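You operate a simulated robot arm through the tools that you are given. There is no shell and no other tool. Be economical: measure what you need, move in short steps, check, and stop when the job is done.

You run a simulated robot arm. Do the job below in one go: nothing can be reset, and whatever is moved stays where it is left.

## Task
Put the slotted pad marked "D" from the bench on the fourth shelf from the bottom of the orange rack and the slotted pad marked "Q" on the shelf under the bench. Stack the pot marked "WAX" from the top of the grey bench on top of the pot marked "grease". Put one of the tubes from the top of the grey bench on top of the grey box there. Take the grey ticket and put it on the top of the padded table. Take the teal box on the top of the padded table and put it away on the top shelf of the orange rack. Any order will do. Set down upright: slotted pad, tube, teal box.

Only the result counts: the job must be done as asked and must still hold three seconds after the hand-in. Knocking over, shifting, dropping, spilling or breaking anything else fails it.

## Robot
A 7-joint arm with a three-finger gripper on a trunk, on a base that drives. Base frame: it is fixed to the floor where the robot stands at the start and does not move with it; the origin is under the middle of the robot, x ahead of it, y to its left, z up; the surface under the hand at the start is at about z = 0.86. Lengths are in m, angles in rad, forces in N, time in s.
With the tool pointing down near the work surface it reaches from about 0.14 to 0.88 m from the robot's upright axis, wherever it stands. Its first joint turns from -2.897 to 2.897 rad. Places, roughly: black pot, orange pot [0.75, 1, 1]; fourth shelf of the orange rack [-3.2, -1.4, 1.4]; grey box (15x10x8 cm) [0.7, 1.7, 0.9]; grey ticket [0.75, 2.25, 0.75]; shelf under the bench [0.6, -0.7, 0.2]; slotted pad [0.75, 0, 1]; teal box (13x6x10 cm) [0.7, 3.1, 0.9]; top of the padded table [0.6, 3.3, 0.9]; top shelf of the orange rack [-3.2, -1.4, 1.8]; tube [0.5, 1.25, 1]. Payload 2.94 kg.
Tool frame: the origin (TCP) lies between the finger pads and is the grasp point; the fingertips stand 0.03 m ahead of it; z points along the fingers, y is the line along which they close. The gripper opens to 0.132 m. The gripper's body begins 0.107 m behind the TCP.
Orientation is told as [roll, pitch, yaw] about the base's x, y, z axes, in that order, counted from this pose: with the fingers straight down and closing along the base's y, the tool's x points along the base's -x, its y along +y and its z along -z.

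## Interface
- The arm moves only by the tool jog_arm. Its argument "steps" is a list that holds one entry, the list of rows, each a list of 7 numbers: the turn, a rotation vector about the base's x, y, z in rad, then the shift along the base's x, y, z in m, then the finger opening in m, from 0 to 0.132. In form: [[[wx, wy, wz, x, y, z, gripper], ...]]. A call has 1 to 8 rows; each row is the pose to reach, as a shift and turn from the pose commanded when the call began. Each row takes 0.2 s and may step no farther than 0.05 m and 0.15 rad from the row before; otherwise, or with a gripper value out of range, the whole call is refused. Where a pose cannot be reached the arm comes as near as it can. A force on the tool above 40 N (or 10 N above the force at the start of the call, whichever is more), or a blocked arm, ends the call early, and 0.2 s more pass. The fingers move at their own pace and stop on an object; they squeeze with about 41 N. The grip force told is the motor's: it shows also when the fingers shut on nothing. Time passes only in rows, and 0.2 s behind the last, so rows that repeat a pose let the fingers close. The reply holds the time, the measured pose of the TCP, the force on the tool along the base axes, the opening and the grip force, in the units named above and with some noise, with the torque about the TCP (base axes, N m) and any sound that the robot's microphone picked up, and new pictures: "pictures" is both (left out), scene, wrist or none.
- Cameras (640 x 400 px; columns grow to the right, rows downward): "scene" is now at [0.0368, 0.1879, 1.7726]; the picture's right is [-0.07, -1.00, 0.00], its down [-0.82, 0.06, -0.57] and it looks along [0.57, -0.04, -0.82] (base axes); focal length 275 px, centre (320, 200). "wrist" rides on the gripper at [0.072, 0.003, -0.144] in the tool frame; the picture's right is [-0.04, 1.00, 0.00], its down [-0.88, -0.04, -0.48] and it looks along [-0.48, -0.02, 0.88] (tool axes); focal length 256 px, centre (320, 200). There is no depth. A picture from a camera that has moved, and an enlarged one, comes with that camera's place and axes in the base frame and with its lens. The place of the scene camera against the robot may be out by one fixed shift of up to 0.018 m in any direction.
- lift_body(by): slides the trunk up (or, below 0, down) by that many m; the arm and the scene camera ride with it, the base frame stays. It gives what a move gives, with no picture.
- roll_base(legs): drives the robot by 1 to 6 legs, each [ahead, left, turn to the left] in m, m and rad, along the robot's own axes; the way and the turn of a leg run together, so that a leg with both is an arc; at most 1.5 m and 3.142 rad a leg. The arm and the cameras ride along, it lands a little off, and it stops where it bumps. It gives what a move gives, and a new picture of the scene camera.
- turn_head(pan, tilt): turns the head with the scene camera to pan (to the left, within 2.496 rad either way) and tilt (down, from -0.506 to 1.204), counted from straight ahead of the robot. It gives what a move gives, and a new picture of the scene camera.
- close_up(camera, box): a new picture of the part [left, top, right, bottom] of that camera's present view, enlarged. The clock stands still meanwhile.
- hand_in(): hands the job in; it is judged then, once.

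Work in short steps. Places have to be worked out from the pictures, the camera data and where the tool is seen: move nearer, look again, correct. Check each grasp and each placing, and mend what went wrong. You have 186 turns and 260 pictures in all, those below and enlarged ones among them. Open the gripper and draw the arm clear of the work before you hand the job in, unless the task says otherwise.

The tools are called after ">>>" as name(argument=value, ...) on one line, values as JSON. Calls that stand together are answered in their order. jog_arm: Moves the arm, as the interface text tells. Its arguments: {"type":"object","properties":{"steps":{"type":"array"},"pictures":{"type":"string","enum":["both","scene","wrist","none"]}},"required":["steps"]} The other tools are called the same way: lift_body (by) slides the trunk up or down; roll_base (legs) drives the base; turn_head (pan, tilt) turns the head that bears the scene camera; close_up (camera, box) takes an enlarged picture of a part of a camera's view; hand_in () hands the job in.

At the start:

```text
time: 0.0
eef_pos: [0.33, 0.3687, 1.1668]
ee_rot: [0.001, 0.001, 0.001]
contact_force: [0.1, 0.0, -0.2]
wrist_torque: [0.03, 0.01, -0.01]
finger_gap: 0.1318
gripper_force: 0.0
trunk travel left (down, up): [-0.275, 0.265]
robot x, y, heading: [0.0021, -0.0, -0.005]
head pan, tilt: [-0.068, 0.958]
```

scene: 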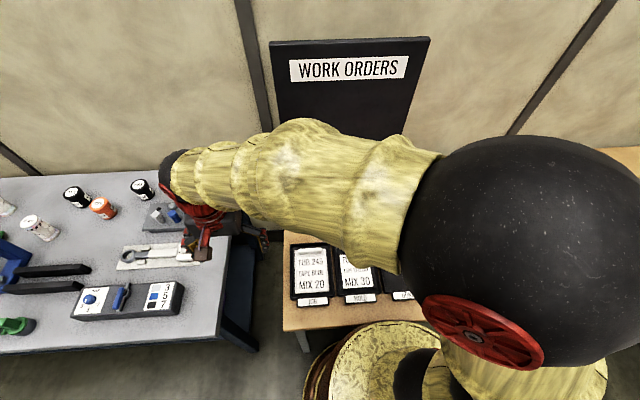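
wrist: 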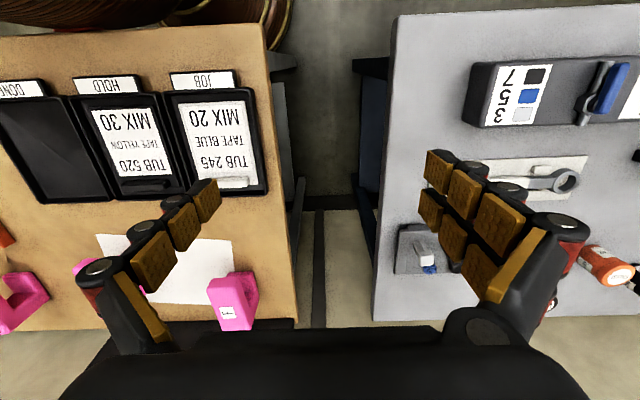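

The wrist view shows the wooden bench with pink slotted pads, and the grey bench to the left. I'll look around with the head first.

>>> turn_head(pan=-0.5, tilt=0.7)

>>> turn_head(pan=0.9, tilt=0.6)

>>> close_up(camera="wrist", box=[0, 200, 320, 400])

```text
time: 0.9
eef_pos: [0.3292, 0.369, 1.1679]
ee_rot: [0.0, 0.0, 0.0]
contact_force: [0.1, 0.0, -0.5]
wrist_torque: [-0.01, -0.01, 0.03]
finger_gap: 0.1319
gripper_force: 0.1
trunk travel left (down, up): [-0.275, 0.265]
robot x, y, heading: [0.0028, 0.0021, -0.001]
head pan, tilt: [-0.499, 0.7]
camera scene: at [0.0394, 0.1523, 1.7929], right [-0.48, -0.88, 0.0], down [-0.57, 0.31, -0.76], along [0.67, -0.37, -0.64], focal length 275 px, centre (320, 200)
```

scene: 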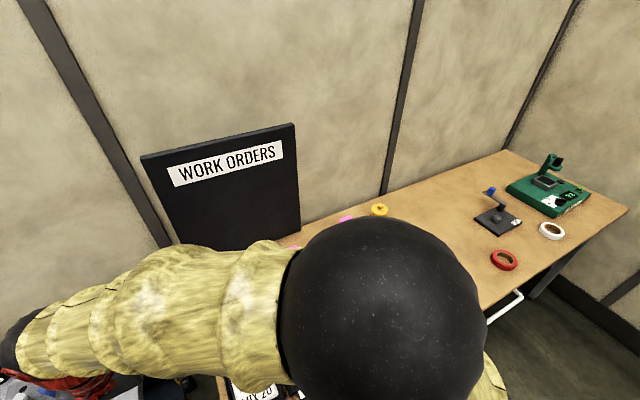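

```text
time: 2.4
eef_pos: [0.3295, 0.3673, 1.1684]
ee_rot: [0.001, 0.0, 0.0]
contact_force: [0.3, -0.1, -0.5]
wrist_torque: [0.01, -0.02, -0.02]
finger_gap: 0.1321
gripper_force: 0.0
trunk travel left (down, up): [-0.275, 0.265]
robot x, y, heading: [0.0027, 0.0008, 0.003]
head pan, tilt: [0.901, 0.6]
camera scene: at [0.0197, 0.2621, 1.8016], right [0.78, -0.62, 0.0], down [-0.35, -0.44, -0.82], along [0.51, 0.65, -0.57], focal length 275 px, centre (320, 200)
```

scene: 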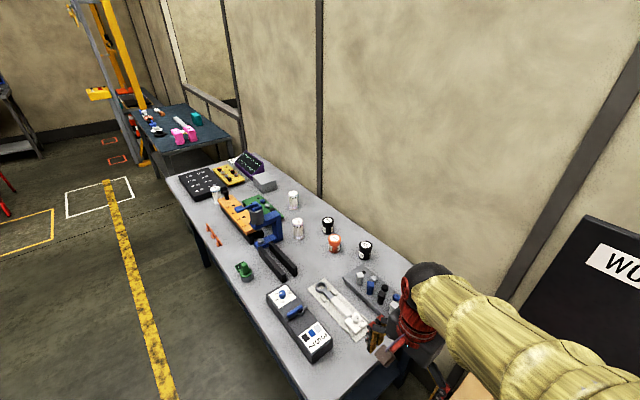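

```text
2.00 times, centred on (160, 300) of wrist
camera zoom: at [0.2576, 0.3719, 1.3112], right [0.04, 1.0, 0.0], down [0.88, -0.04, 0.48], along [0.48, -0.02, -0.88], focal length 512 px, centre (640, 0)
```

zoom: 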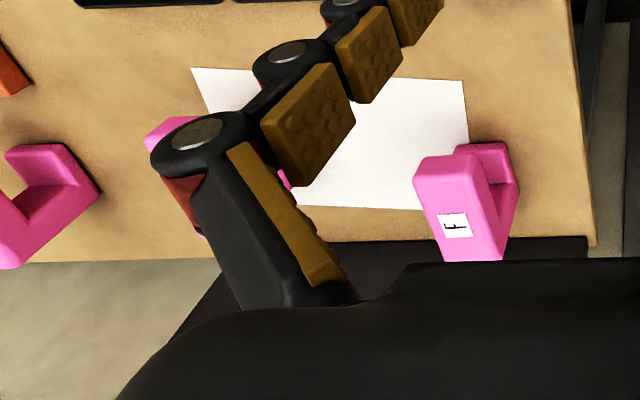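

One pad is "F". I move the hand right over the wooden bench to see the other pads with the wrist camera.

>>> jog_arm(steps=[[[0, 0, 0, 0, -0.05, 0.02, 0.132], [0, 0, 0, 0, -0.1, 0.04, 0.132], [0, 0, 0, 0, -0.15, 0.06, 0.132], [0, 0, 0, 0, -0.2, 0.08, 0.132], [0, 0, 0, 0, -0.25, 0.08, 0.132], [0, 0, 0, 0, -0.3, 0.08, 0.132], [0, 0, 0, 0, -0.34, 0.08, 0.132], [0, 0, 0, 0, -0.38, 0.08, 0.132]]], pictures="both")

```text
refused: row 1 steps farther than a row can; nothing moved
```

Step too long; redo with smaller steps.

>>> jog_arm(steps=[[[0, 0, 0, 0, -0.045, 0.02, 0.132], [0, 0, 0, 0, -0.09, 0.04, 0.132], [0, 0, 0, 0, -0.135, 0.06, 0.132], [0, 0, 0, 0, -0.18, 0.08, 0.132], [0, 0, 0, 0, -0.23, 0.08, 0.132], [0, 0, 0, 0, -0.28, 0.08, 0.132], [0, 0, 0, 0, -0.33, 0.08, 0.132], [0, 0, 0, 0, -0.38, 0.08, 0.132]]], pictures="wrist")

```text
time: 4.2
eef_pos: [0.329, -0.012, 1.247]
ee_rot: [0.0, 0.002, 0.0]
contact_force: [0.0, -0.1, -0.4]
wrist_torque: [0.0, 0.0, -0.02]
finger_gap: 0.1319
gripper_force: 0.0
trunk travel left (down, up): [-0.275, 0.265]
robot x, y, heading: [-0.0011, -0.0003, 0.002]
head pan, tilt: [0.901, 0.6]
camera wrist: at [0.2572, -0.0089, 1.3911], right [0.04, 1.0, 0.0], down [0.88, -0.04, 0.48], along [0.47, -0.02, -0.88], focal length 256 px, centre (320, 200)
```

wrist: 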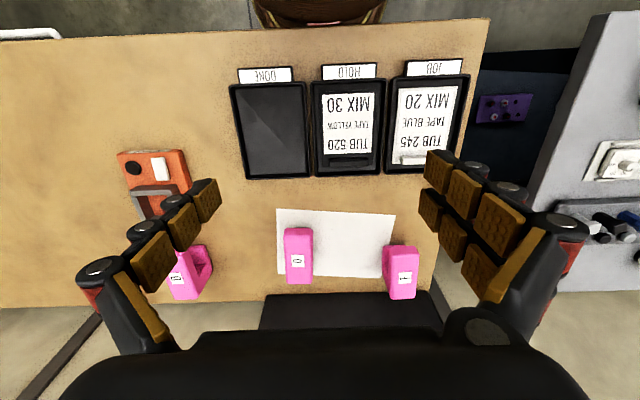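

>>> close_up(camera="wrist", box=[140, 200, 460, 320])

```text
2.00 times, centred on (300, 260) of wrist
camera zoom: at [0.2572, -0.0089, 1.3911], right [0.04, 1.0, 0.0], down [0.88, -0.04, 0.48], along [0.47, -0.02, -0.88], focal length 512 px, centre (360, 80)
```

zoom: 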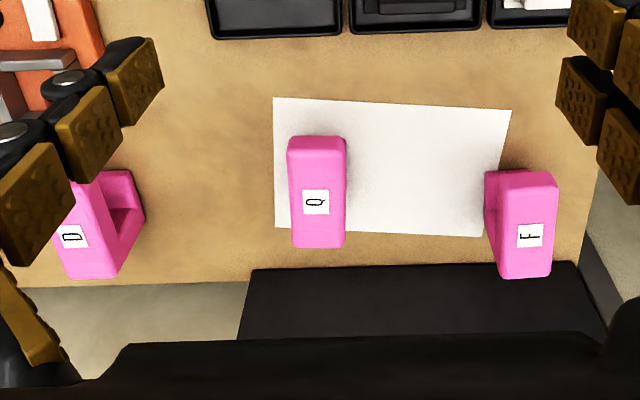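

D is leftmost, Q is the middle one (about x 0.67, y -0.08). I move nearer to look at its shape.

>>> jog_arm(steps=[[[0, 0, 0, 0.03, -0.015, -0.02, 0.132], [0, 0, 0, 0.06, -0.03, -0.04, 0.132], [0, 0, 0, 0.09, -0.045, -0.06, 0.132], [0, 0, 0, 0.12, -0.06, -0.08, 0.132], [0, 0, 0, 0.15, -0.06, -0.1, 0.132], [0, 0, 0, 0.18, -0.06, -0.12, 0.132]]], pictures="wrist")

>>> turn_head(pan=-0.1, tilt=0.9)

```text
time: 5.6
eef_pos: [0.5105, -0.0708, 1.128]
ee_rot: [0.0, 0.0, 0.001]
contact_force: [-0.5, -0.3, 0.0]
wrist_torque: [0.03, -0.02, 0.01]
finger_gap: 0.1316
gripper_force: 0.1
trunk travel left (down, up): [-0.275, 0.265]
robot x, y, heading: [0.0016, -0.0013, -0.0]
head pan, tilt: [0.901, 0.6]
camera wrist: at [0.4391, -0.0675, 1.2718], right [0.04, 1.0, 0.0], down [0.88, -0.04, 0.48], along [0.48, -0.02, -0.88], focal length 256 px, centre (320, 200)
```

wrist: 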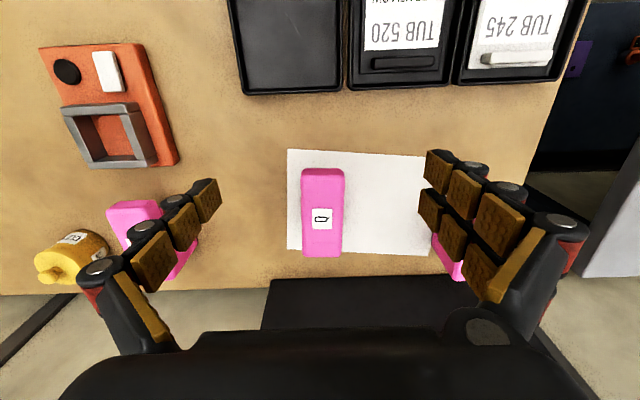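

```text
time: 6.9
eef_pos: [0.5101, -0.07, 1.1284]
ee_rot: [0.0, 0.0, -0.001]
contact_force: [-0.2, -0.1, 1.0]
wrist_torque: [-0.01, -0.01, -0.01]
finger_gap: 0.1317
gripper_force: 0.0
trunk travel left (down, up): [-0.275, 0.265]
robot x, y, heading: [0.0006, 0.0008, -0.002]
head pan, tilt: [-0.099, 0.901]
camera scene: at [0.0401, 0.1851, 1.7769], right [-0.1, -1.0, 0.0], down [-0.78, 0.08, -0.62], along [0.62, -0.06, -0.78], focal length 275 px, centre (320, 200)
```

scene: 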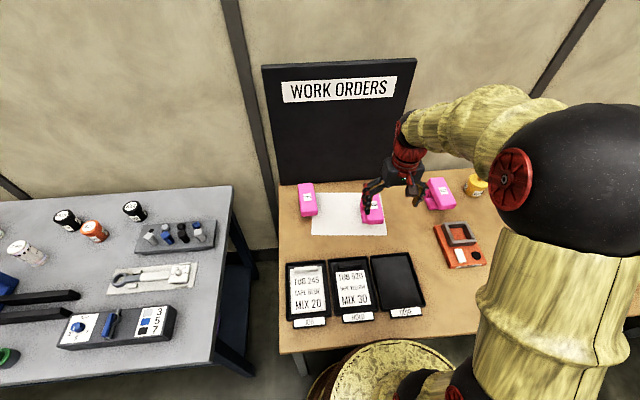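

>>> close_up(camera="scene", box=[280, 140, 500, 280])

>>> close_up(camera="wrist", box=[240, 130, 480, 280])

```text
2.86 times, centred on (390, 210) of scene
camera zoom: at [0.0401, 0.1851, 1.7769], right [-0.1, -1.0, 0.0], down [-0.78, 0.08, -0.62], along [0.62, -0.06, -0.78], focal length 785 px, centre (120, 171)
```

zoom: 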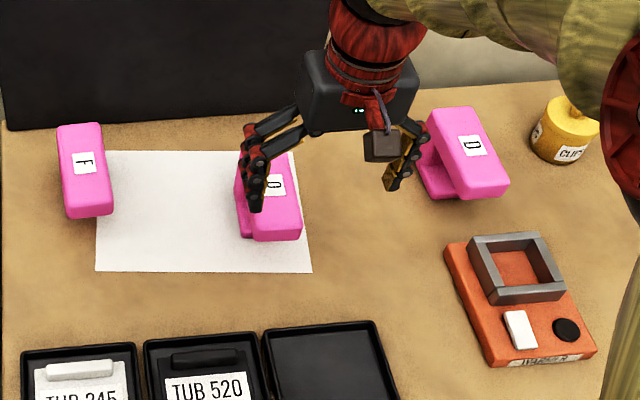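

```text
2.67 times, centred on (360, 205) of wrist
camera zoom: at [0.4376, -0.0675, 1.2724], right [0.04, 1.0, 0.0], down [0.88, -0.04, 0.48], along [0.48, -0.02, -0.88], focal length 683 px, centre (213, 187)
```

zoom: 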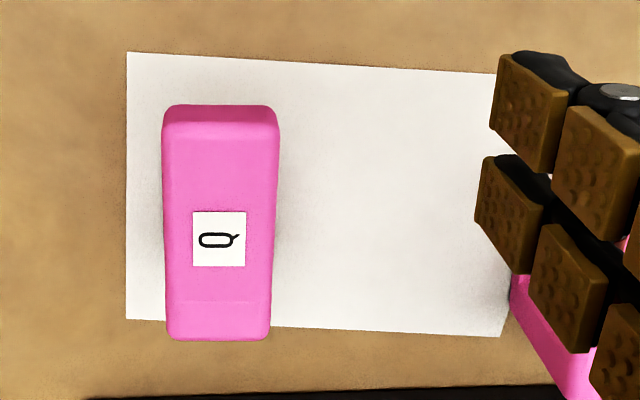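

I need the pad's profile; zoom harder on D and F from the scene camera.

>>> close_up(camera="scene", box=[415, 165, 475, 220])

>>> close_up(camera="scene", box=[350, 180, 400, 230])

```text
7.27 times, centred on (445, 192) of scene
camera zoom: at [0.0401, 0.1851, 1.7769], right [-0.1, -1.0, 0.0], down [-0.78, 0.08, -0.62], along [0.62, -0.06, -0.78], focal length 1999 px, centre (-589, 254)
```

zoom: 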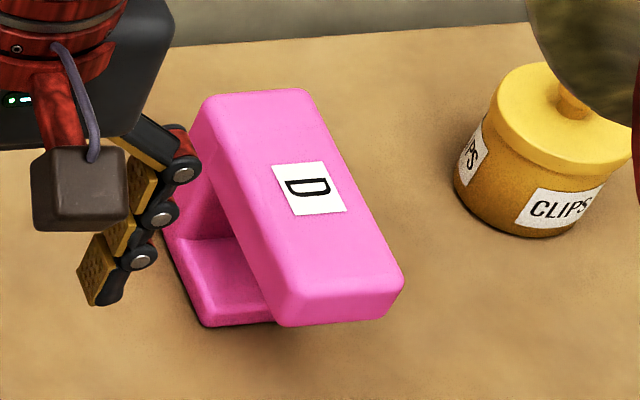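

```text
8.00 times, centred on (375, 205) of scene
camera zoom: at [0.0401, 0.1851, 1.7769], right [-0.1, -1.0, 0.0], down [-0.78, 0.08, -0.62], along [0.62, -0.06, -0.78], focal length 2198 px, centre (-120, 160)
```

zoom: 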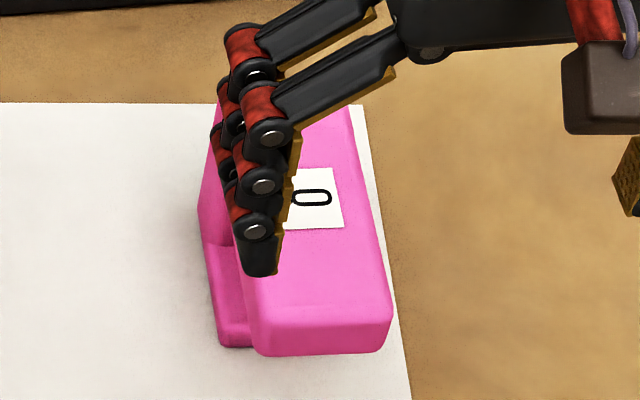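

The pads are C-profiles with the opening toward the robot; Q's top is at about z 0.943, centre (0.64,-0.07). Before grasping, I scout the rack behind and the low shelf, so I look back first.

>>> turn_head(pan=-2.4, tilt=0.35)

>>> turn_head(pan=2.4, tilt=0.35)

```text
time: 9.0
eef_pos: [0.5099, -0.0706, 1.1281]
ee_rot: [0.0, -0.003, 0.001]
contact_force: [-0.6, 0.4, -0.9]
wrist_torque: [-0.03, 0.03, 0.02]
finger_gap: 0.1322
gripper_force: 0.0
trunk travel left (down, up): [-0.275, 0.265]
robot x, y, heading: [0.0028, -0.0007, 0.003]
head pan, tilt: [-2.4, 0.351]
camera scene: at [-0.1037, 0.1296, 1.8244], right [-0.68, 0.74, 0.0], down [0.25, 0.23, -0.94], along [-0.69, -0.63, -0.34], focal length 275 px, centre (320, 200)
```

scene: 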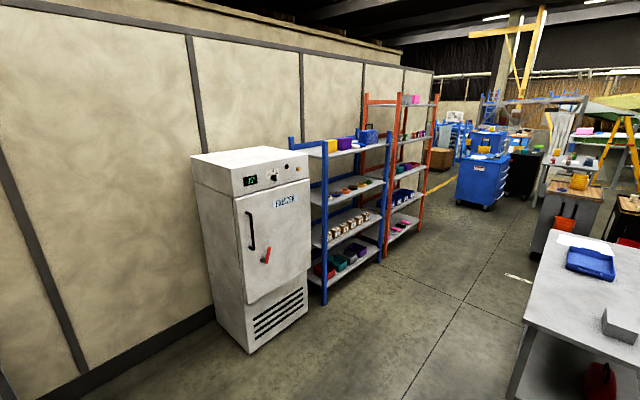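

```text
time: 12.8
eef_pos: [0.5098, -0.0715, 1.1287]
ee_rot: [-0.001, 0.001, -0.001]
contact_force: [-0.4, 0.2, -0.3]
wrist_torque: [0.01, 0.0, 0.0]
finger_gap: 0.1323
gripper_force: 0.2
trunk travel left (down, up): [-0.275, 0.265]
robot x, y, heading: [-0.0005, -0.0014, 0.001]
head pan, tilt: [2.4, 0.351]
camera scene: at [-0.1037, 0.2555, 1.8244], right [0.68, 0.74, 0.0], down [0.25, -0.23, -0.94], along [-0.69, 0.63, -0.34], focal length 275 px, centre (320, 200)
```

scene: 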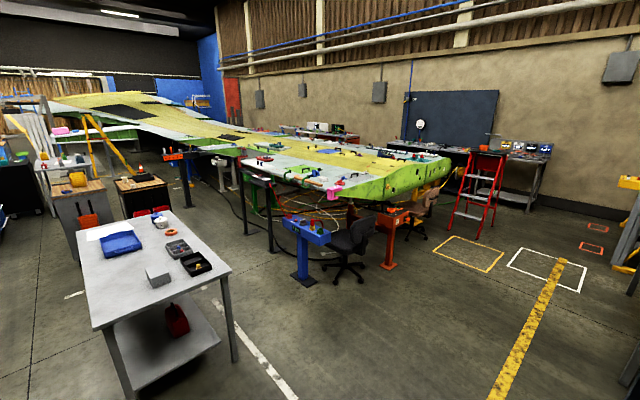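

The rack stands along the right-hand wall, opening toward +y. Zoom on it.

>>> turn_head(pan=-2.4, tilt=0.3)

>>> close_up(camera="scene", box=[280, 60, 480, 280])

```text
time: 16.6
eef_pos: [0.51, -0.0718, 1.1293]
ee_rot: [0.0, -0.001, 0.001]
contact_force: [-1.1, 0.4, 0.1]
wrist_torque: [0.0, 0.01, -0.01]
finger_gap: 0.1321
gripper_force: 0.0
trunk travel left (down, up): [-0.275, 0.265]
robot x, y, heading: [0.0003, 0.0015, 0.003]
head pan, tilt: [-2.4, 0.3]
camera scene: at [-0.1039, 0.1294, 1.8292], right [-0.68, 0.74, 0.0], down [0.22, 0.2, -0.96], along [-0.7, -0.65, -0.3], focal length 275 px, centre (320, 200)
```

scene: 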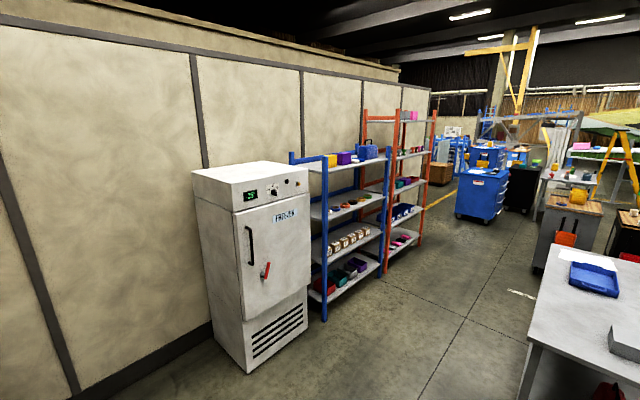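

```text
1.82 times, centred on (380, 170) of scene
camera zoom: at [-0.1039, 0.1294, 1.8292], right [-0.68, 0.74, 0.0], down [0.22, 0.2, -0.96], along [-0.7, -0.65, -0.3], focal length 500 px, centre (211, 254)
```

zoom: 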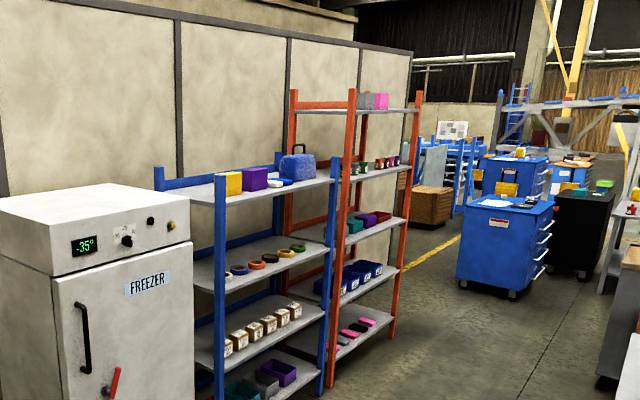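

Five shelves on the orange rack. Now back off 0.9 m to see the low shelf under the bench.

>>> roll_base(legs=[[-0.9, 0, 0]])

>>> turn_head(pan=-0.5, tilt=0.7)

```text
time: 21.4
eef_pos: [-0.3877, -0.0705, 1.1288]
ee_rot: [0.001, 0.001, -0.001]
contact_force: [0.5, -0.8, -0.6]
wrist_torque: [0.01, -0.01, -0.05]
finger_gap: 0.1323
gripper_force: 0.0
trunk travel left (down, up): [-0.275, 0.265]
robot x, y, heading: [-0.8979, -0.0008, -0.002]
head pan, tilt: [-2.4, 0.3]
camera scene: at [-1.0019, 0.1296, 1.8291], right [-0.68, 0.74, 0.0], down [0.22, 0.2, -0.96], along [-0.7, -0.65, -0.3], focal length 275 px, centre (320, 200)
```

scene: 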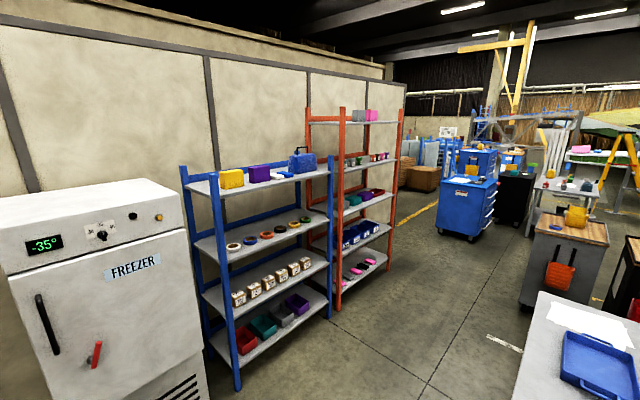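

```text
time: 23.2
eef_pos: [-0.3874, -0.0708, 1.13]
ee_rot: [0.0, -0.001, 0.0]
contact_force: [-0.7, -0.1, 0.9]
wrist_torque: [-0.02, 0.01, -0.01]
finger_gap: 0.1323
gripper_force: 0.2
trunk travel left (down, up): [-0.275, 0.265]
robot x, y, heading: [-0.8951, 0.0009, -0.002]
head pan, tilt: [-0.499, 0.7]
camera scene: at [-0.8582, 0.1519, 1.793], right [-0.48, -0.88, 0.0], down [-0.57, 0.31, -0.76], along [0.67, -0.37, -0.64], focal length 275 px, centre (320, 200)
```

scene: 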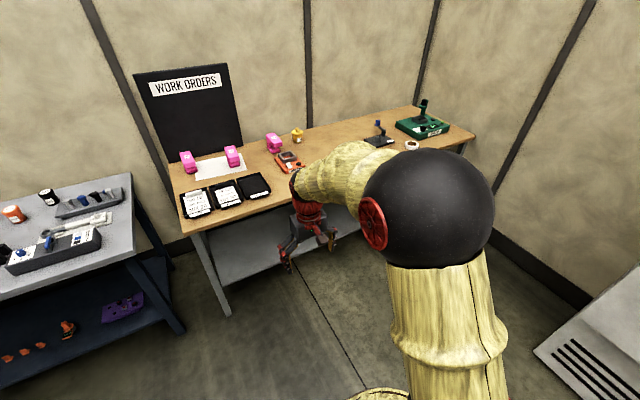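

>>> close_up(camera="scene", box=[150, 150, 400, 320])

```text
2.35 times, centred on (275, 235) of scene
camera zoom: at [-0.8582, 0.1519, 1.793], right [-0.48, -0.88, 0.0], down [-0.57, 0.31, -0.76], along [0.67, -0.37, -0.64], focal length 647 px, centre (426, 118)
```

zoom: 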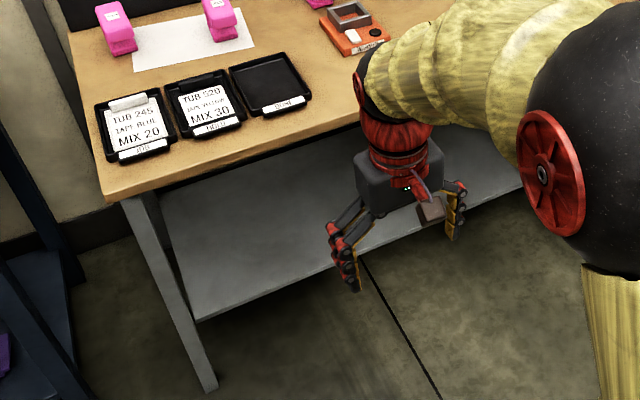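

The low shelf is empty and its front edge is near x 0.36, with the bench edge at x 0.23. I'll grip the pads with the tool tilted forward about 45°, so they can go into shelves level. Drive back in and tilt.

>>> roll_base(legs=[[0.75, 0, 0]])

>>> jog_arm(steps=[[[0, -0.14, 0, 0.0, 0, 0.01, 0.132], [0, -0.28, 0, 0.02, 0, 0.01, 0.132], [0, -0.42, 0, 0.04, 0, 0.01, 0.132], [0, -0.56, 0, 0.06, 0, 0.01, 0.132], [0, -0.7, 0, 0.08, 0, 0.01, 0.132], [0, -0.8, 0, 0.1, 0, 0.01, 0.132]]], pictures="wrist")

```text
time: 27.3
eef_pos: [0.3611, -0.0751, 1.128]
ee_rot: [0.0, 0.0, -0.004]
contact_force: [-0.1, 0.0, 0.2]
wrist_torque: [-0.01, 0.0, -0.01]
finger_gap: 0.1322
gripper_force: 0.1
trunk travel left (down, up): [-0.275, 0.265]
robot x, y, heading: [-0.149, -0.0013, -0.004]
head pan, tilt: [-0.499, 0.7]
camera scene: at [-0.1082, 0.1501, 1.793], right [-0.48, -0.88, 0.0], down [-0.56, 0.31, -0.76], along [0.67, -0.37, -0.64], focal length 275 px, centre (320, 200)
```

scene: 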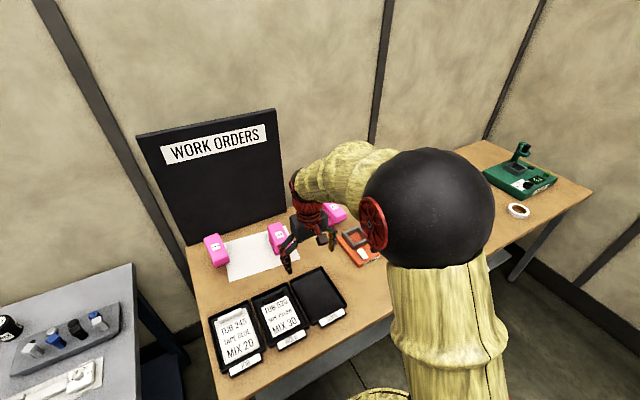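

```text
time: 28.7
eef_pos: [0.4615, -0.0752, 1.1413]
ee_rot: [0.003, -0.803, -0.004]
contact_force: [-0.5, 0.2, 0.3]
wrist_torque: [-0.01, -0.01, 0.06]
finger_gap: 0.1318
gripper_force: 0.0
trunk travel left (down, up): [-0.275, 0.265]
robot x, y, heading: [-0.1494, -0.0014, -0.005]
head pan, tilt: [-0.499, 0.7]
camera wrist: at [0.3079, -0.0714, 1.1881], right [0.03, 1.0, 0.03], down [0.27, -0.04, 0.96], along [0.96, -0.02, -0.27], focal length 256 px, centre (320, 200)
```

wrist: 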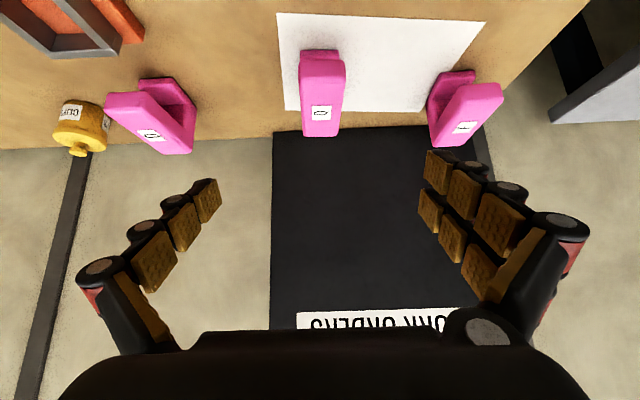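

Q centre about (0.665,-0.073), top 0.943. Advance along the tool axis to ~10 cm short of the grasp.

>>> jog_arm(steps=[[[0, 0, 0, 0.03, 0.001, -0.035, 0.132], [0, 0, 0, 0.06, 0.002, -0.07, 0.132], [0, 0, 0, 0.09, 0.002, -0.105, 0.132], [0, 0, 0, 0.12, 0.002, -0.14, 0.132], [0, 0, 0, 0.131, 0.002, -0.166, 0.132]]], pictures="both")

```text
time: 29.9
eef_pos: [0.5911, -0.0737, 0.9723]
ee_rot: [0.004, -0.801, -0.005]
contact_force: [-0.1, -0.4, 0.0]
wrist_torque: [-0.01, 0.02, 0.02]
finger_gap: 0.1318
gripper_force: 0.1
trunk travel left (down, up): [-0.275, 0.265]
robot x, y, heading: [-0.1483, 0.0007, -0.006]
head pan, tilt: [-0.499, 0.7]
camera scene: at [-0.1079, 0.15, 1.793], right [-0.48, -0.88, 0.0], down [-0.56, 0.31, -0.76], along [0.67, -0.37, -0.64], focal length 275 px, centre (320, 200)
camera wrist: at [0.4384, -0.0699, 1.0199], right [0.03, 1.0, 0.03], down [0.27, -0.04, 0.96], along [0.96, -0.02, -0.27], focal length 256 px, centre (320, 200)
```

scene: 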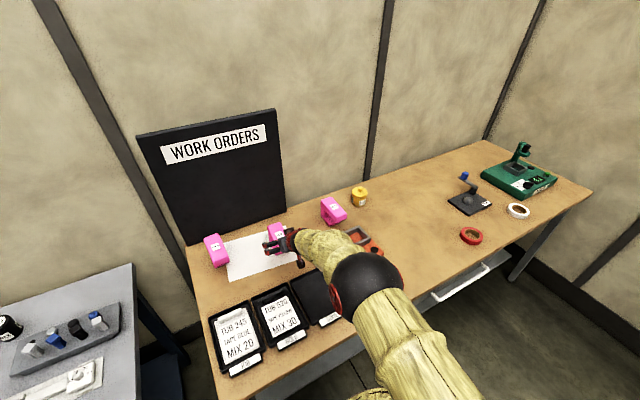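
wrist: 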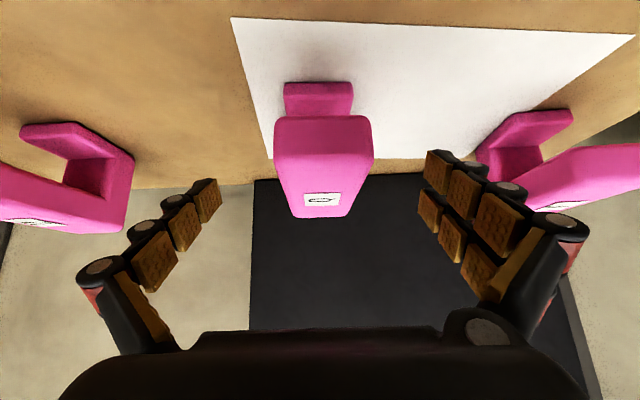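

Triangulating again, the top slab is x 0.555–0.705, top z≈0.965, width≈0.05. Advance to TCP (0.66,-0.071,0.912) and close.

>>> jog_arm(steps=[[[0, 0, 0, 0.025, 0.002, -0.022, 0.132], [0, 0, 0, 0.05, 0.003, -0.044, 0.132], [0, 0, 0, 0.069, 0.003, -0.06, 0.132], [0, 0, 0, 0.069, 0.003, -0.06, 0.1], [0, 0, 0, 0.069, 0.003, -0.06, 0.06], [0, 0, 0, 0.069, 0.003, -0.06, 0.0], [0, 0, 0, 0.069, 0.003, -0.06, 0.0], [0, 0, 0, 0.069, 0.003, -0.06, 0.0]]], pictures="wrist")

```text
time: 31.7
eef_pos: [0.6608, -0.0721, 0.9125]
ee_rot: [0.003, -0.799, -0.006]
contact_force: [0.6, -0.1, 0.0]
wrist_torque: [-0.04, 0.01, 0.0]
finger_gap: 0.0615
gripper_force: 7.8
trunk travel left (down, up): [-0.275, 0.265]
robot x, y, heading: [-0.1479, 0.0011, -0.005]
head pan, tilt: [-0.499, 0.7]
camera wrist: at [0.5077, -0.0664, 0.9603], right [0.03, 1.0, 0.03], down [0.27, -0.04, 0.96], along [0.96, -0.02, -0.27], focal length 256 px, centre (320, 200)
```

wrist: 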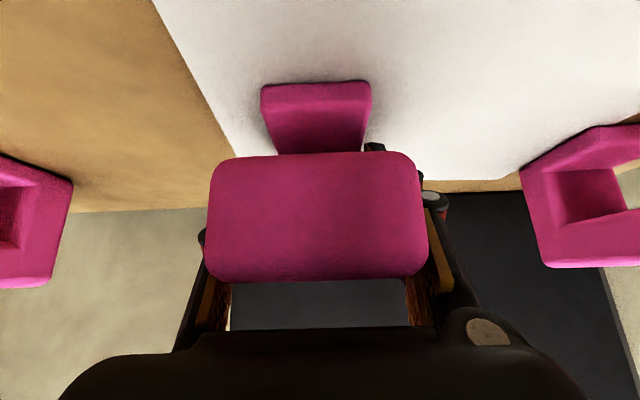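

The fingers sit astride Q. Hold closed a moment, then lift.

>>> jog_arm(steps=[[[0, 0, 0, 0, 0, 0, 0.0], [0, 0, 0, 0, 0, 0.0, 0.0], [0, 0, 0, 0, 0, 0.02, 0.0], [0, 0, 0, 0, 0, 0.05, 0.0], [0, 0, 0, 0, 0, 0.09, 0.0]]], pictures="wrist")

```text
time: 32.9
eef_pos: [0.6596, -0.0689, 1.0003]
ee_rot: [0.004, -0.799, -0.004]
contact_force: [-0.9, -0.5, -1.6]
wrist_torque: [0.0, -0.09, 0.02]
finger_gap: 0.0607
gripper_force: 41.2
trunk travel left (down, up): [-0.275, 0.265]
robot x, y, heading: [-0.1519, 0.0028, -0.008]
head pan, tilt: [-0.499, 0.7]
camera wrist: at [0.5069, -0.0656, 1.0496], right [0.03, 1.0, 0.03], down [0.27, -0.04, 0.96], along [0.96, -0.02, -0.27], focal length 256 px, centre (320, 200)
```

wrist: 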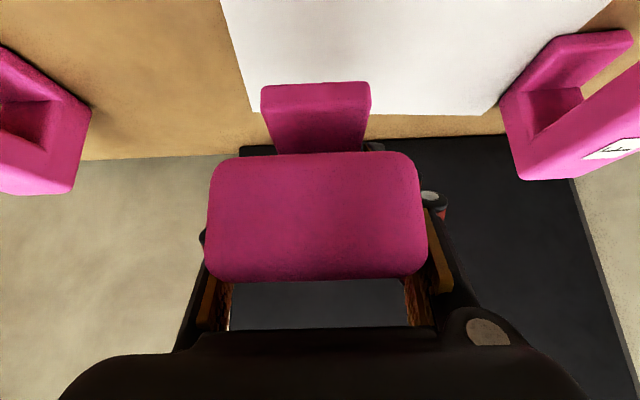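

Q is held firmly. Back the robot off 0.75 m to lower the arm in free space.

>>> roll_base(legs=[[-0.75, 0, 0]])

>>> lift_body(by=-0.27)

```text
time: 36.9
eef_pos: [-0.0866, -0.0723, 1.0012]
ee_rot: [0.005, -0.8, -0.016]
contact_force: [0.1, 0.8, -1.3]
wrist_torque: [0.04, 0.0, 0.02]
finger_gap: 0.0609
gripper_force: 41.3
trunk travel left (down, up): [-0.275, 0.265]
robot x, y, heading: [-0.8988, 0.0075, -0.014]
head pan, tilt: [-0.499, 0.7]
camera scene: at [-0.8531, 0.1565, 1.793], right [-0.49, -0.87, 0.0], down [-0.56, 0.32, -0.76], along [0.67, -0.38, -0.64], focal length 275 px, centre (320, 200)
```

scene: 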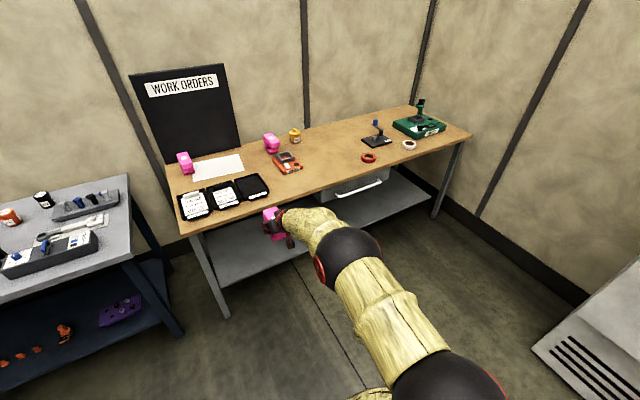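

```text
time: 39.7
eef_pos: [-0.086, -0.0699, 0.7321]
ee_rot: [0.005, -0.799, -0.015]
contact_force: [-0.7, -0.2, -0.6]
wrist_torque: [-0.02, -0.01, -0.02]
finger_gap: 0.0609
gripper_force: 41.0
trunk travel left (down, up): [-0.005, 0.535]
robot x, y, heading: [-0.8975, 0.0036, -0.017]
head pan, tilt: [-0.499, 0.7]
```

Now lower the hand toward z≈0.36 in the free space.

>>> jog_arm(steps=[[[0, 0, 0, -0.01, 0, -0.045, 0.0], [0, 0, 0, -0.02, 0, -0.09, 0.0], [0, 0, 0, -0.03, 0, -0.135, 0.0], [0, 0, 0, -0.04, 0, -0.18, 0.0], [0, 0, 0, -0.05, 0, -0.225, 0.0], [0, 0, 0, -0.06, 0, -0.27, 0.0], [0, 0, 0, -0.07, 0, -0.315, 0.0], [0, 0, 0, -0.08, 0, -0.36, 0.0]]], pictures="both")

```text
time: 41.5
eef_pos: [-0.1639, -0.0706, 0.3741]
ee_rot: [0.004, -0.804, -0.016]
contact_force: [1.3, 0.1, 1.8]
wrist_torque: [0.01, 0.18, 0.02]
finger_gap: 0.0607
gripper_force: 40.8
trunk travel left (down, up): [-0.005, 0.535]
robot x, y, heading: [-0.8958, 0.0025, -0.013]
head pan, tilt: [-0.499, 0.7]
camera scene: at [-0.8535, 0.1566, 1.523], right [-0.49, -0.87, 0.0], down [-0.56, 0.32, -0.77], along [0.67, -0.38, -0.64], focal length 275 px, centre (320, 200)
camera wrist: at [-0.3182, -0.0645, 0.4213], right [0.04, 1.0, 0.03], down [0.27, -0.04, 0.96], along [0.96, -0.03, -0.27], focal length 256 px, centre (320, 200)
```

scene: 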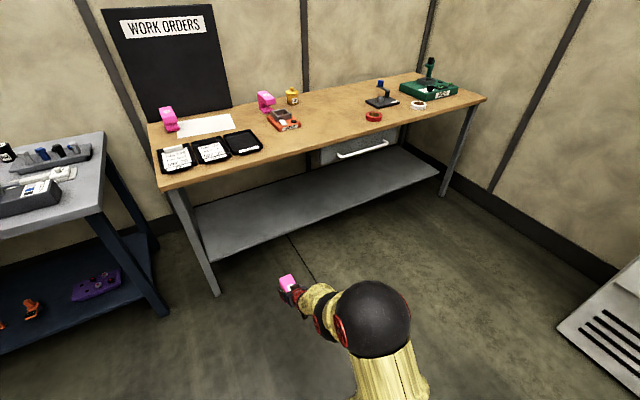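
wrist: 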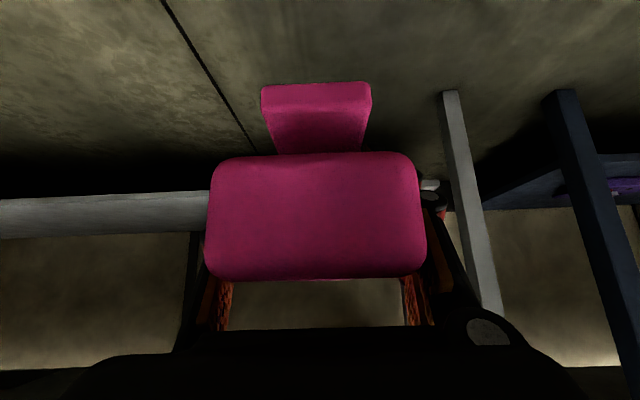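

Low pose reached. I zoom on the shelf edge in both cameras to fix its height and front line.

>>> close_up(camera="scene", box=[150, 140, 350, 300])

>>> close_up(camera="wrist", box=[0, 150, 220, 270])

```text
2.50 times, centred on (250, 220) of scene
camera zoom: at [-0.8535, 0.1566, 1.523], right [-0.49, -0.87, 0.0], down [-0.56, 0.32, -0.77], along [0.67, -0.38, -0.64], focal length 687 px, centre (495, 150)
```

zoom: 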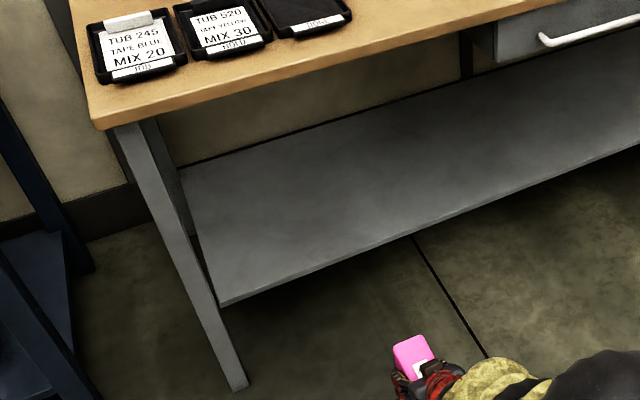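

```text
2.91 times, centred on (110, 210) of wrist
camera zoom: at [-0.3182, -0.0645, 0.4213], right [0.04, 1.0, 0.03], down [0.27, -0.04, 0.96], along [0.96, -0.03, -0.27], focal length 745 px, centre (931, 171)
```

zoom: 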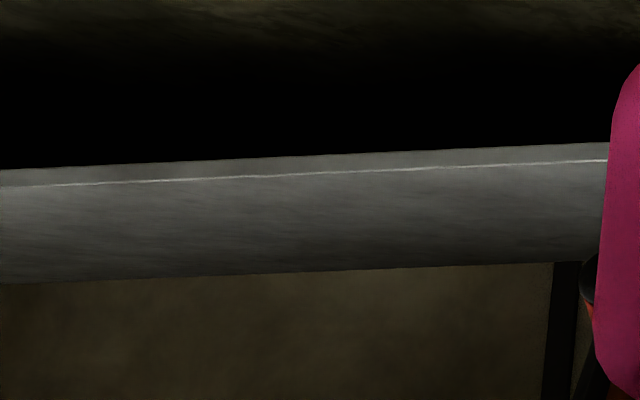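

Shelf top is at z≈0.215, front edge x≈0.33, rear ≈0.87. Drive forward 0.64 with the pad bottom at ≈0.32, well above the shelf.

>>> roll_base(legs=[[0.64, 0, 0]])

>>> jog_arm(steps=[[[0, 0, 0, 0, 0, -0.03, 0.0], [0, 0, 0, 0, 0, -0.06, 0.0], [0, 0, 0, 0, 0, -0.075, 0.0]]], pictures="both")

```text
time: 45.0
eef_pos: [0.4717, -0.0749, 0.372]
ee_rot: [0.007, -0.799, -0.011]
contact_force: [-0.5, 0.6, 0.2]
wrist_torque: [-0.01, -0.01, 0.0]
finger_gap: 0.0605
gripper_force: 41.1
trunk travel left (down, up): [-0.005, 0.535]
robot x, y, heading: [-0.2584, -0.0016, -0.011]
head pan, tilt: [-0.499, 0.7]
camera scene: at [-0.2155, 0.149, 1.523], right [-0.49, -0.87, 0.0], down [-0.56, 0.31, -0.76], along [0.67, -0.37, -0.64], focal length 275 px, centre (320, 200)
```

scene: 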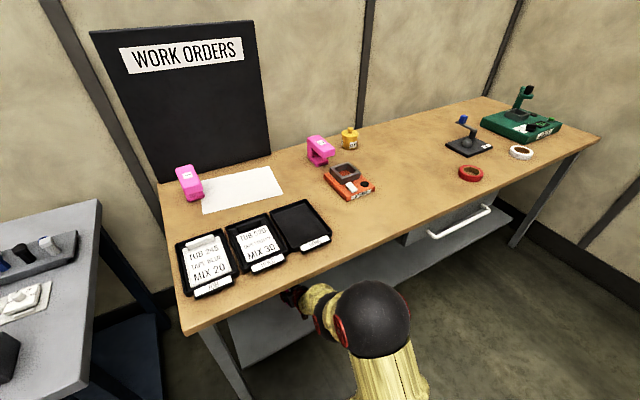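

```text
time: 45.8
eef_pos: [0.4709, -0.0755, 0.297]
ee_rot: [0.005, -0.799, -0.013]
contact_force: [0.5, -0.3, -0.7]
wrist_torque: [0.01, 0.02, 0.01]
finger_gap: 0.0608
gripper_force: 41.2
trunk travel left (down, up): [-0.005, 0.535]
robot x, y, heading: [-0.2554, -0.0034, -0.009]
head pan, tilt: [-0.499, 0.7]
camera scene: at [-0.2156, 0.149, 1.523], right [-0.49, -0.87, 0.0], down [-0.56, 0.31, -0.76], along [0.67, -0.37, -0.64], focal length 275 px, centre (320, 200)
camera wrist: at [0.3185, -0.0701, 0.3451], right [0.04, 1.0, 0.03], down [0.27, -0.04, 0.96], along [0.96, -0.03, -0.27], focal length 256 px, centre (320, 200)
```

scene: 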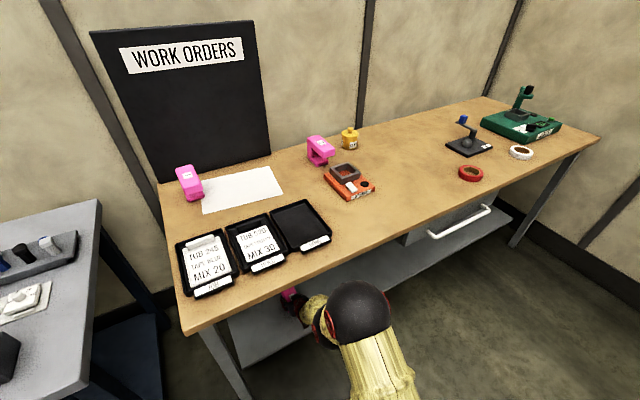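
wrist: 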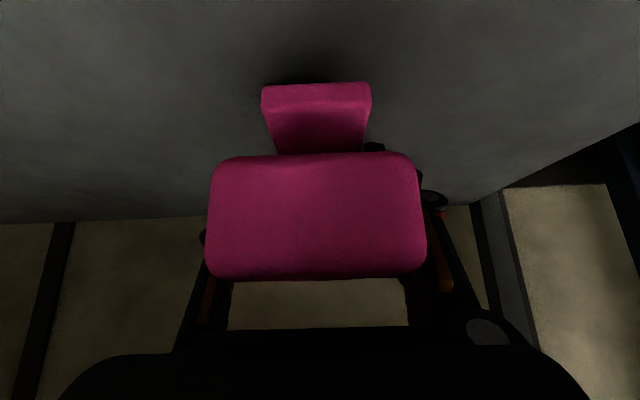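

Over the shelf. Lower gently, watching the force.

>>> jog_arm(steps=[[[0, 0, 0, 0, 0, -0.01, 0.0], [0, 0, 0, 0, 0, -0.018, 0.0], [0, 0, 0, 0, 0, -0.023, 0.0]]], pictures="none")

>>> jog_arm(steps=[[[0, 0, 0, 0, 0, -0.004, 0.0], [0, 0, 0, 0, 0, -0.008, 0.0]]], pictures="wrist")

```text
time: 46.6
eef_pos: [0.4705, -0.075, 0.2732]
ee_rot: [0.004, -0.801, -0.012]
contact_force: [-0.1, -0.6, -0.7]
wrist_torque: [0.01, 0.04, -0.01]
finger_gap: 0.0607
gripper_force: 41.2
trunk travel left (down, up): [-0.005, 0.535]
robot x, y, heading: [-0.2558, -0.0002, -0.008]
head pan, tilt: [-0.499, 0.7]
```

```text
time: 47.2
eef_pos: [0.4732, -0.0748, 0.2716]
ee_rot: [0.002, -0.806, -0.01]
contact_force: [-18.8, 2.8, 26.2]
wrist_torque: [-0.26, 0.62, -0.19]
finger_gap: 0.0608
gripper_force: 41.8
trunk travel left (down, up): [-0.005, 0.535]
robot x, y, heading: [-0.2543, -0.0002, -0.012]
head pan, tilt: [-0.499, 0.7]
stopped in row 2: the force on the tool passed its limit at 44 N (the readings are from after the stop); the commanded pose is now the measured one
camera wrist: at [0.3196, -0.0699, 0.3191], right [0.04, 1.0, 0.03], down [0.27, -0.04, 0.96], along [0.96, -0.03, -0.27], focal length 256 px, centre (320, 200)
```

wrist: 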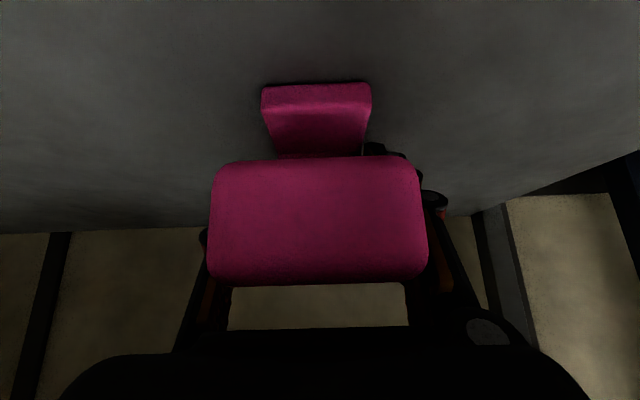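

Contact at z≈0.272, so the shelf top is about 0.22. Release with a small relief and let the fingers open.

>>> jog_arm(steps=[[[0, 0, 0, 0, 0, 0.001, 0.0], [0, 0, 0, 0, 0, 0.001, 0.07], [0, 0, 0, 0, 0, 0.001, 0.1], [0, 0, 0, 0, 0, 0.001, 0.13], [0, 0, 0, 0, 0, 0.001, 0.13], [0, 0, 0, 0, 0, 0.001, 0.13], [0, 0, 0, 0, 0, 0.001, 0.13]]], pictures="wrist")

```text
time: 48.8
eef_pos: [0.4733, -0.0737, 0.271]
ee_rot: [0.004, -0.803, -0.01]
contact_force: [0.5, 0.2, 0.3]
wrist_torque: [0.01, -0.01, -0.01]
finger_gap: 0.13
gripper_force: 0.1
trunk travel left (down, up): [-0.005, 0.535]
robot x, y, heading: [-0.2581, -0.0029, -0.013]
head pan, tilt: [-0.499, 0.7]
camera wrist: at [0.3198, -0.07, 0.3182], right [0.04, 1.0, 0.03], down [0.27, -0.04, 0.96], along [0.96, -0.03, -0.27], focal length 256 px, centre (320, 200)
```

wrist: 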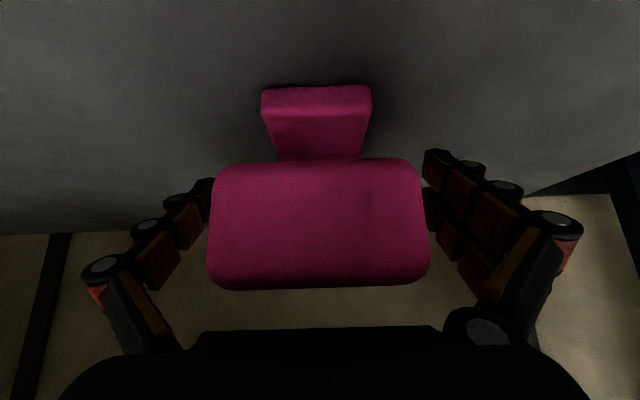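

Released and standing level. Withdraw along the tool axis.

>>> jog_arm(steps=[[[0, 0, 0, -0.03, 0, 0.03, 0.132], [0, 0, 0, -0.06, 0, 0.06, 0.132], [0, 0, 0, -0.09, 0, 0.09, 0.132], [0, 0, 0, -0.12, 0, 0.12, 0.132]]], pictures="wrist")

>>> roll_base(legs=[[-0.6, 0, 0]])

```text
time: 49.8
eef_pos: [0.3617, -0.0756, 0.3918]
ee_rot: [0.045, -0.795, -0.039]
contact_force: [0.2, -1.0, 0.4]
wrist_torque: [-0.02, -0.04, -0.03]
finger_gap: 0.1321
gripper_force: 0.1
out of reach, approached as far as the arm can: row 3, 4
trunk travel left (down, up): [-0.005, 0.535]
robot x, y, heading: [-0.2586, 0.0007, -0.014]
head pan, tilt: [-0.499, 0.7]
camera wrist: at [0.2089, -0.0719, 0.4406], right [0.04, 1.0, 0.06], down [0.27, -0.07, 0.96], along [0.96, -0.02, -0.28], focal length 256 px, centre (320, 200)
```

wrist: 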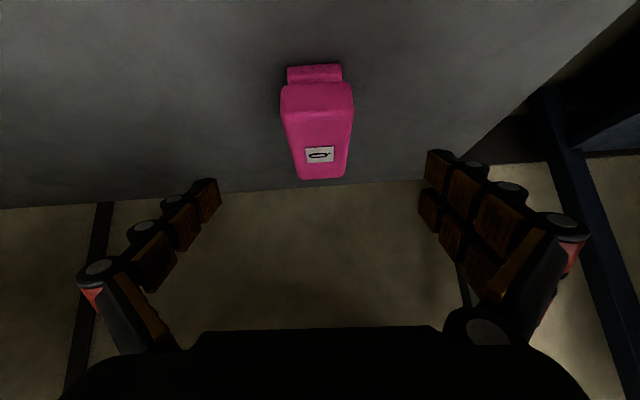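

```text
time: 53.2
eef_pos: [-0.2378, -0.0676, 0.3918]
ee_rot: [0.047, -0.796, -0.036]
contact_force: [0.7, 0.7, 0.6]
wrist_torque: [0.0, -0.02, 0.0]
finger_gap: 0.132
gripper_force: 0.1
trunk travel left (down, up): [-0.005, 0.535]
robot x, y, heading: [-0.8553, 0.0035, -0.007]
head pan, tilt: [-0.499, 0.7]
camera scene: at [-0.8162, 0.1539, 1.523], right [-0.48, -0.88, 0.0], down [-0.56, 0.31, -0.76], along [0.67, -0.37, -0.64], focal length 275 px, centre (320, 200)
```

scene: 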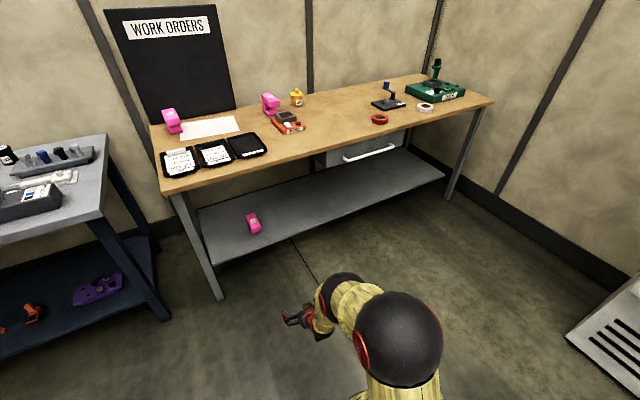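

Q is on the shelf. Raise the arm and trunk, then go for D.

>>> jog_arm(steps=[[[0, 0, 0, 0.015, 0, 0.045, 0.132], [0, 0, 0, 0.03, 0, 0.09, 0.132], [-0.02, 0, 0.02, 0.045, 0, 0.135, 0.132], [-0.046, 0, 0.036, 0.06, 0, 0.18, 0.132], [-0.046, 0, 0.036, 0.075, 0, 0.225, 0.132], [-0.046, 0, 0.036, 0.09, 0, 0.27, 0.132], [-0.046, 0, 0.036, 0.105, 0, 0.315, 0.132], [-0.046, 0, 0.036, 0.12, 0, 0.36, 0.132]]], pictures="none")

>>> lift_body(by=0.27)

```text
time: 55.0
eef_pos: [-0.1192, -0.067, 0.7504]
ee_rot: [-0.02, -0.793, 0.048]
contact_force: [-0.9, 0.6, -1.4]
wrist_torque: [-0.01, -0.09, 0.02]
finger_gap: 0.1323
gripper_force: 0.0
trunk travel left (down, up): [-0.005, 0.535]
robot x, y, heading: [-0.857, -0.0, -0.001]
head pan, tilt: [-0.499, 0.7]
```

```text
time: 57.7
eef_pos: [-0.1191, -0.0674, 1.0212]
ee_rot: [-0.021, -0.795, 0.047]
contact_force: [0.4, 0.4, -0.3]
wrist_torque: [-0.01, -0.01, 0.03]
finger_gap: 0.1322
gripper_force: 0.1
trunk travel left (down, up): [-0.275, 0.265]
robot x, y, heading: [-0.8551, 0.0015, -0.005]
head pan, tilt: [-0.499, 0.7]
```

Strafe right toward D while driving in part-way, then view it.

>>> roll_base(legs=[[0.45, 0, 0], [0, -0.3, 0]])

>>> jog_arm(steps=[[[0.01, 0, -0.02, 0, 0, 0.04, 0.132], [0.02, 0, -0.045, 0, 0, 0.08, 0.132]]], pictures="wrist")

```text
time: 62.1
eef_pos: [0.3269, -0.3744, 1.0212]
ee_rot: [-0.022, -0.797, 0.04]
contact_force: [-0.4, 0.0, -0.1]
wrist_torque: [0.0, 0.01, 0.02]
finger_gap: 0.132
gripper_force: 0.1
trunk travel left (down, up): [-0.275, 0.265]
robot x, y, heading: [-0.4106, -0.301, -0.008]
head pan, tilt: [-0.499, 0.7]
camera scene: at [-0.3701, -0.1493, 1.793], right [-0.49, -0.87, 0.0], down [-0.56, 0.32, -0.76], along [0.67, -0.37, -0.64], focal length 275 px, centre (320, 200)
```

scene: 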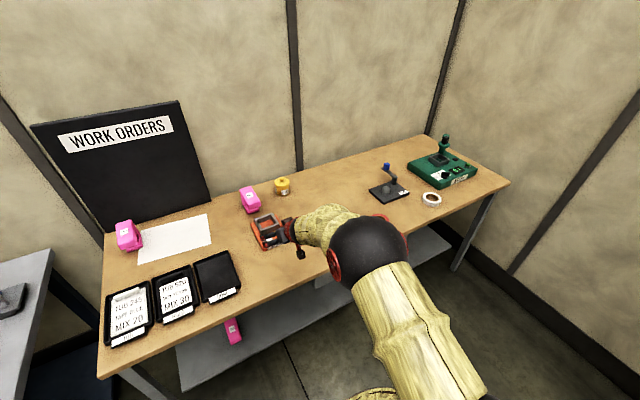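

```text
time: 62.7
eef_pos: [0.3247, -0.3747, 1.1015]
ee_rot: [0.011, -0.793, -0.024]
contact_force: [-0.9, 0.0, -0.2]
wrist_torque: [-0.03, -0.07, -0.03]
finger_gap: 0.1319
gripper_force: 0.1
trunk travel left (down, up): [-0.275, 0.265]
robot x, y, heading: [-0.4124, -0.2998, -0.016]
head pan, tilt: [-0.499, 0.7]
camera wrist: at [0.1723, -0.3678, 1.1497], right [0.05, 1.0, 0.04], down [0.28, -0.05, 0.96], along [0.96, -0.04, -0.28], focal length 256 px, centre (320, 200)
```

wrist: 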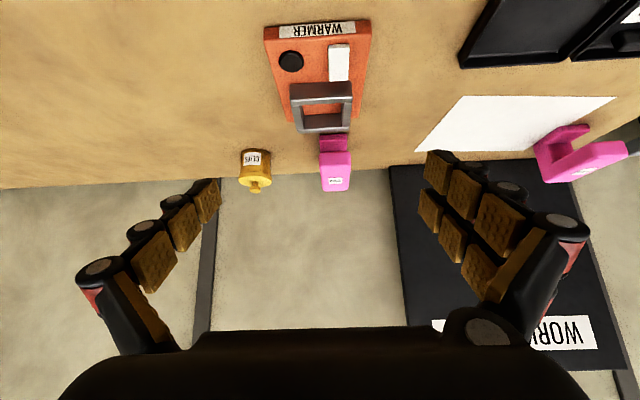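

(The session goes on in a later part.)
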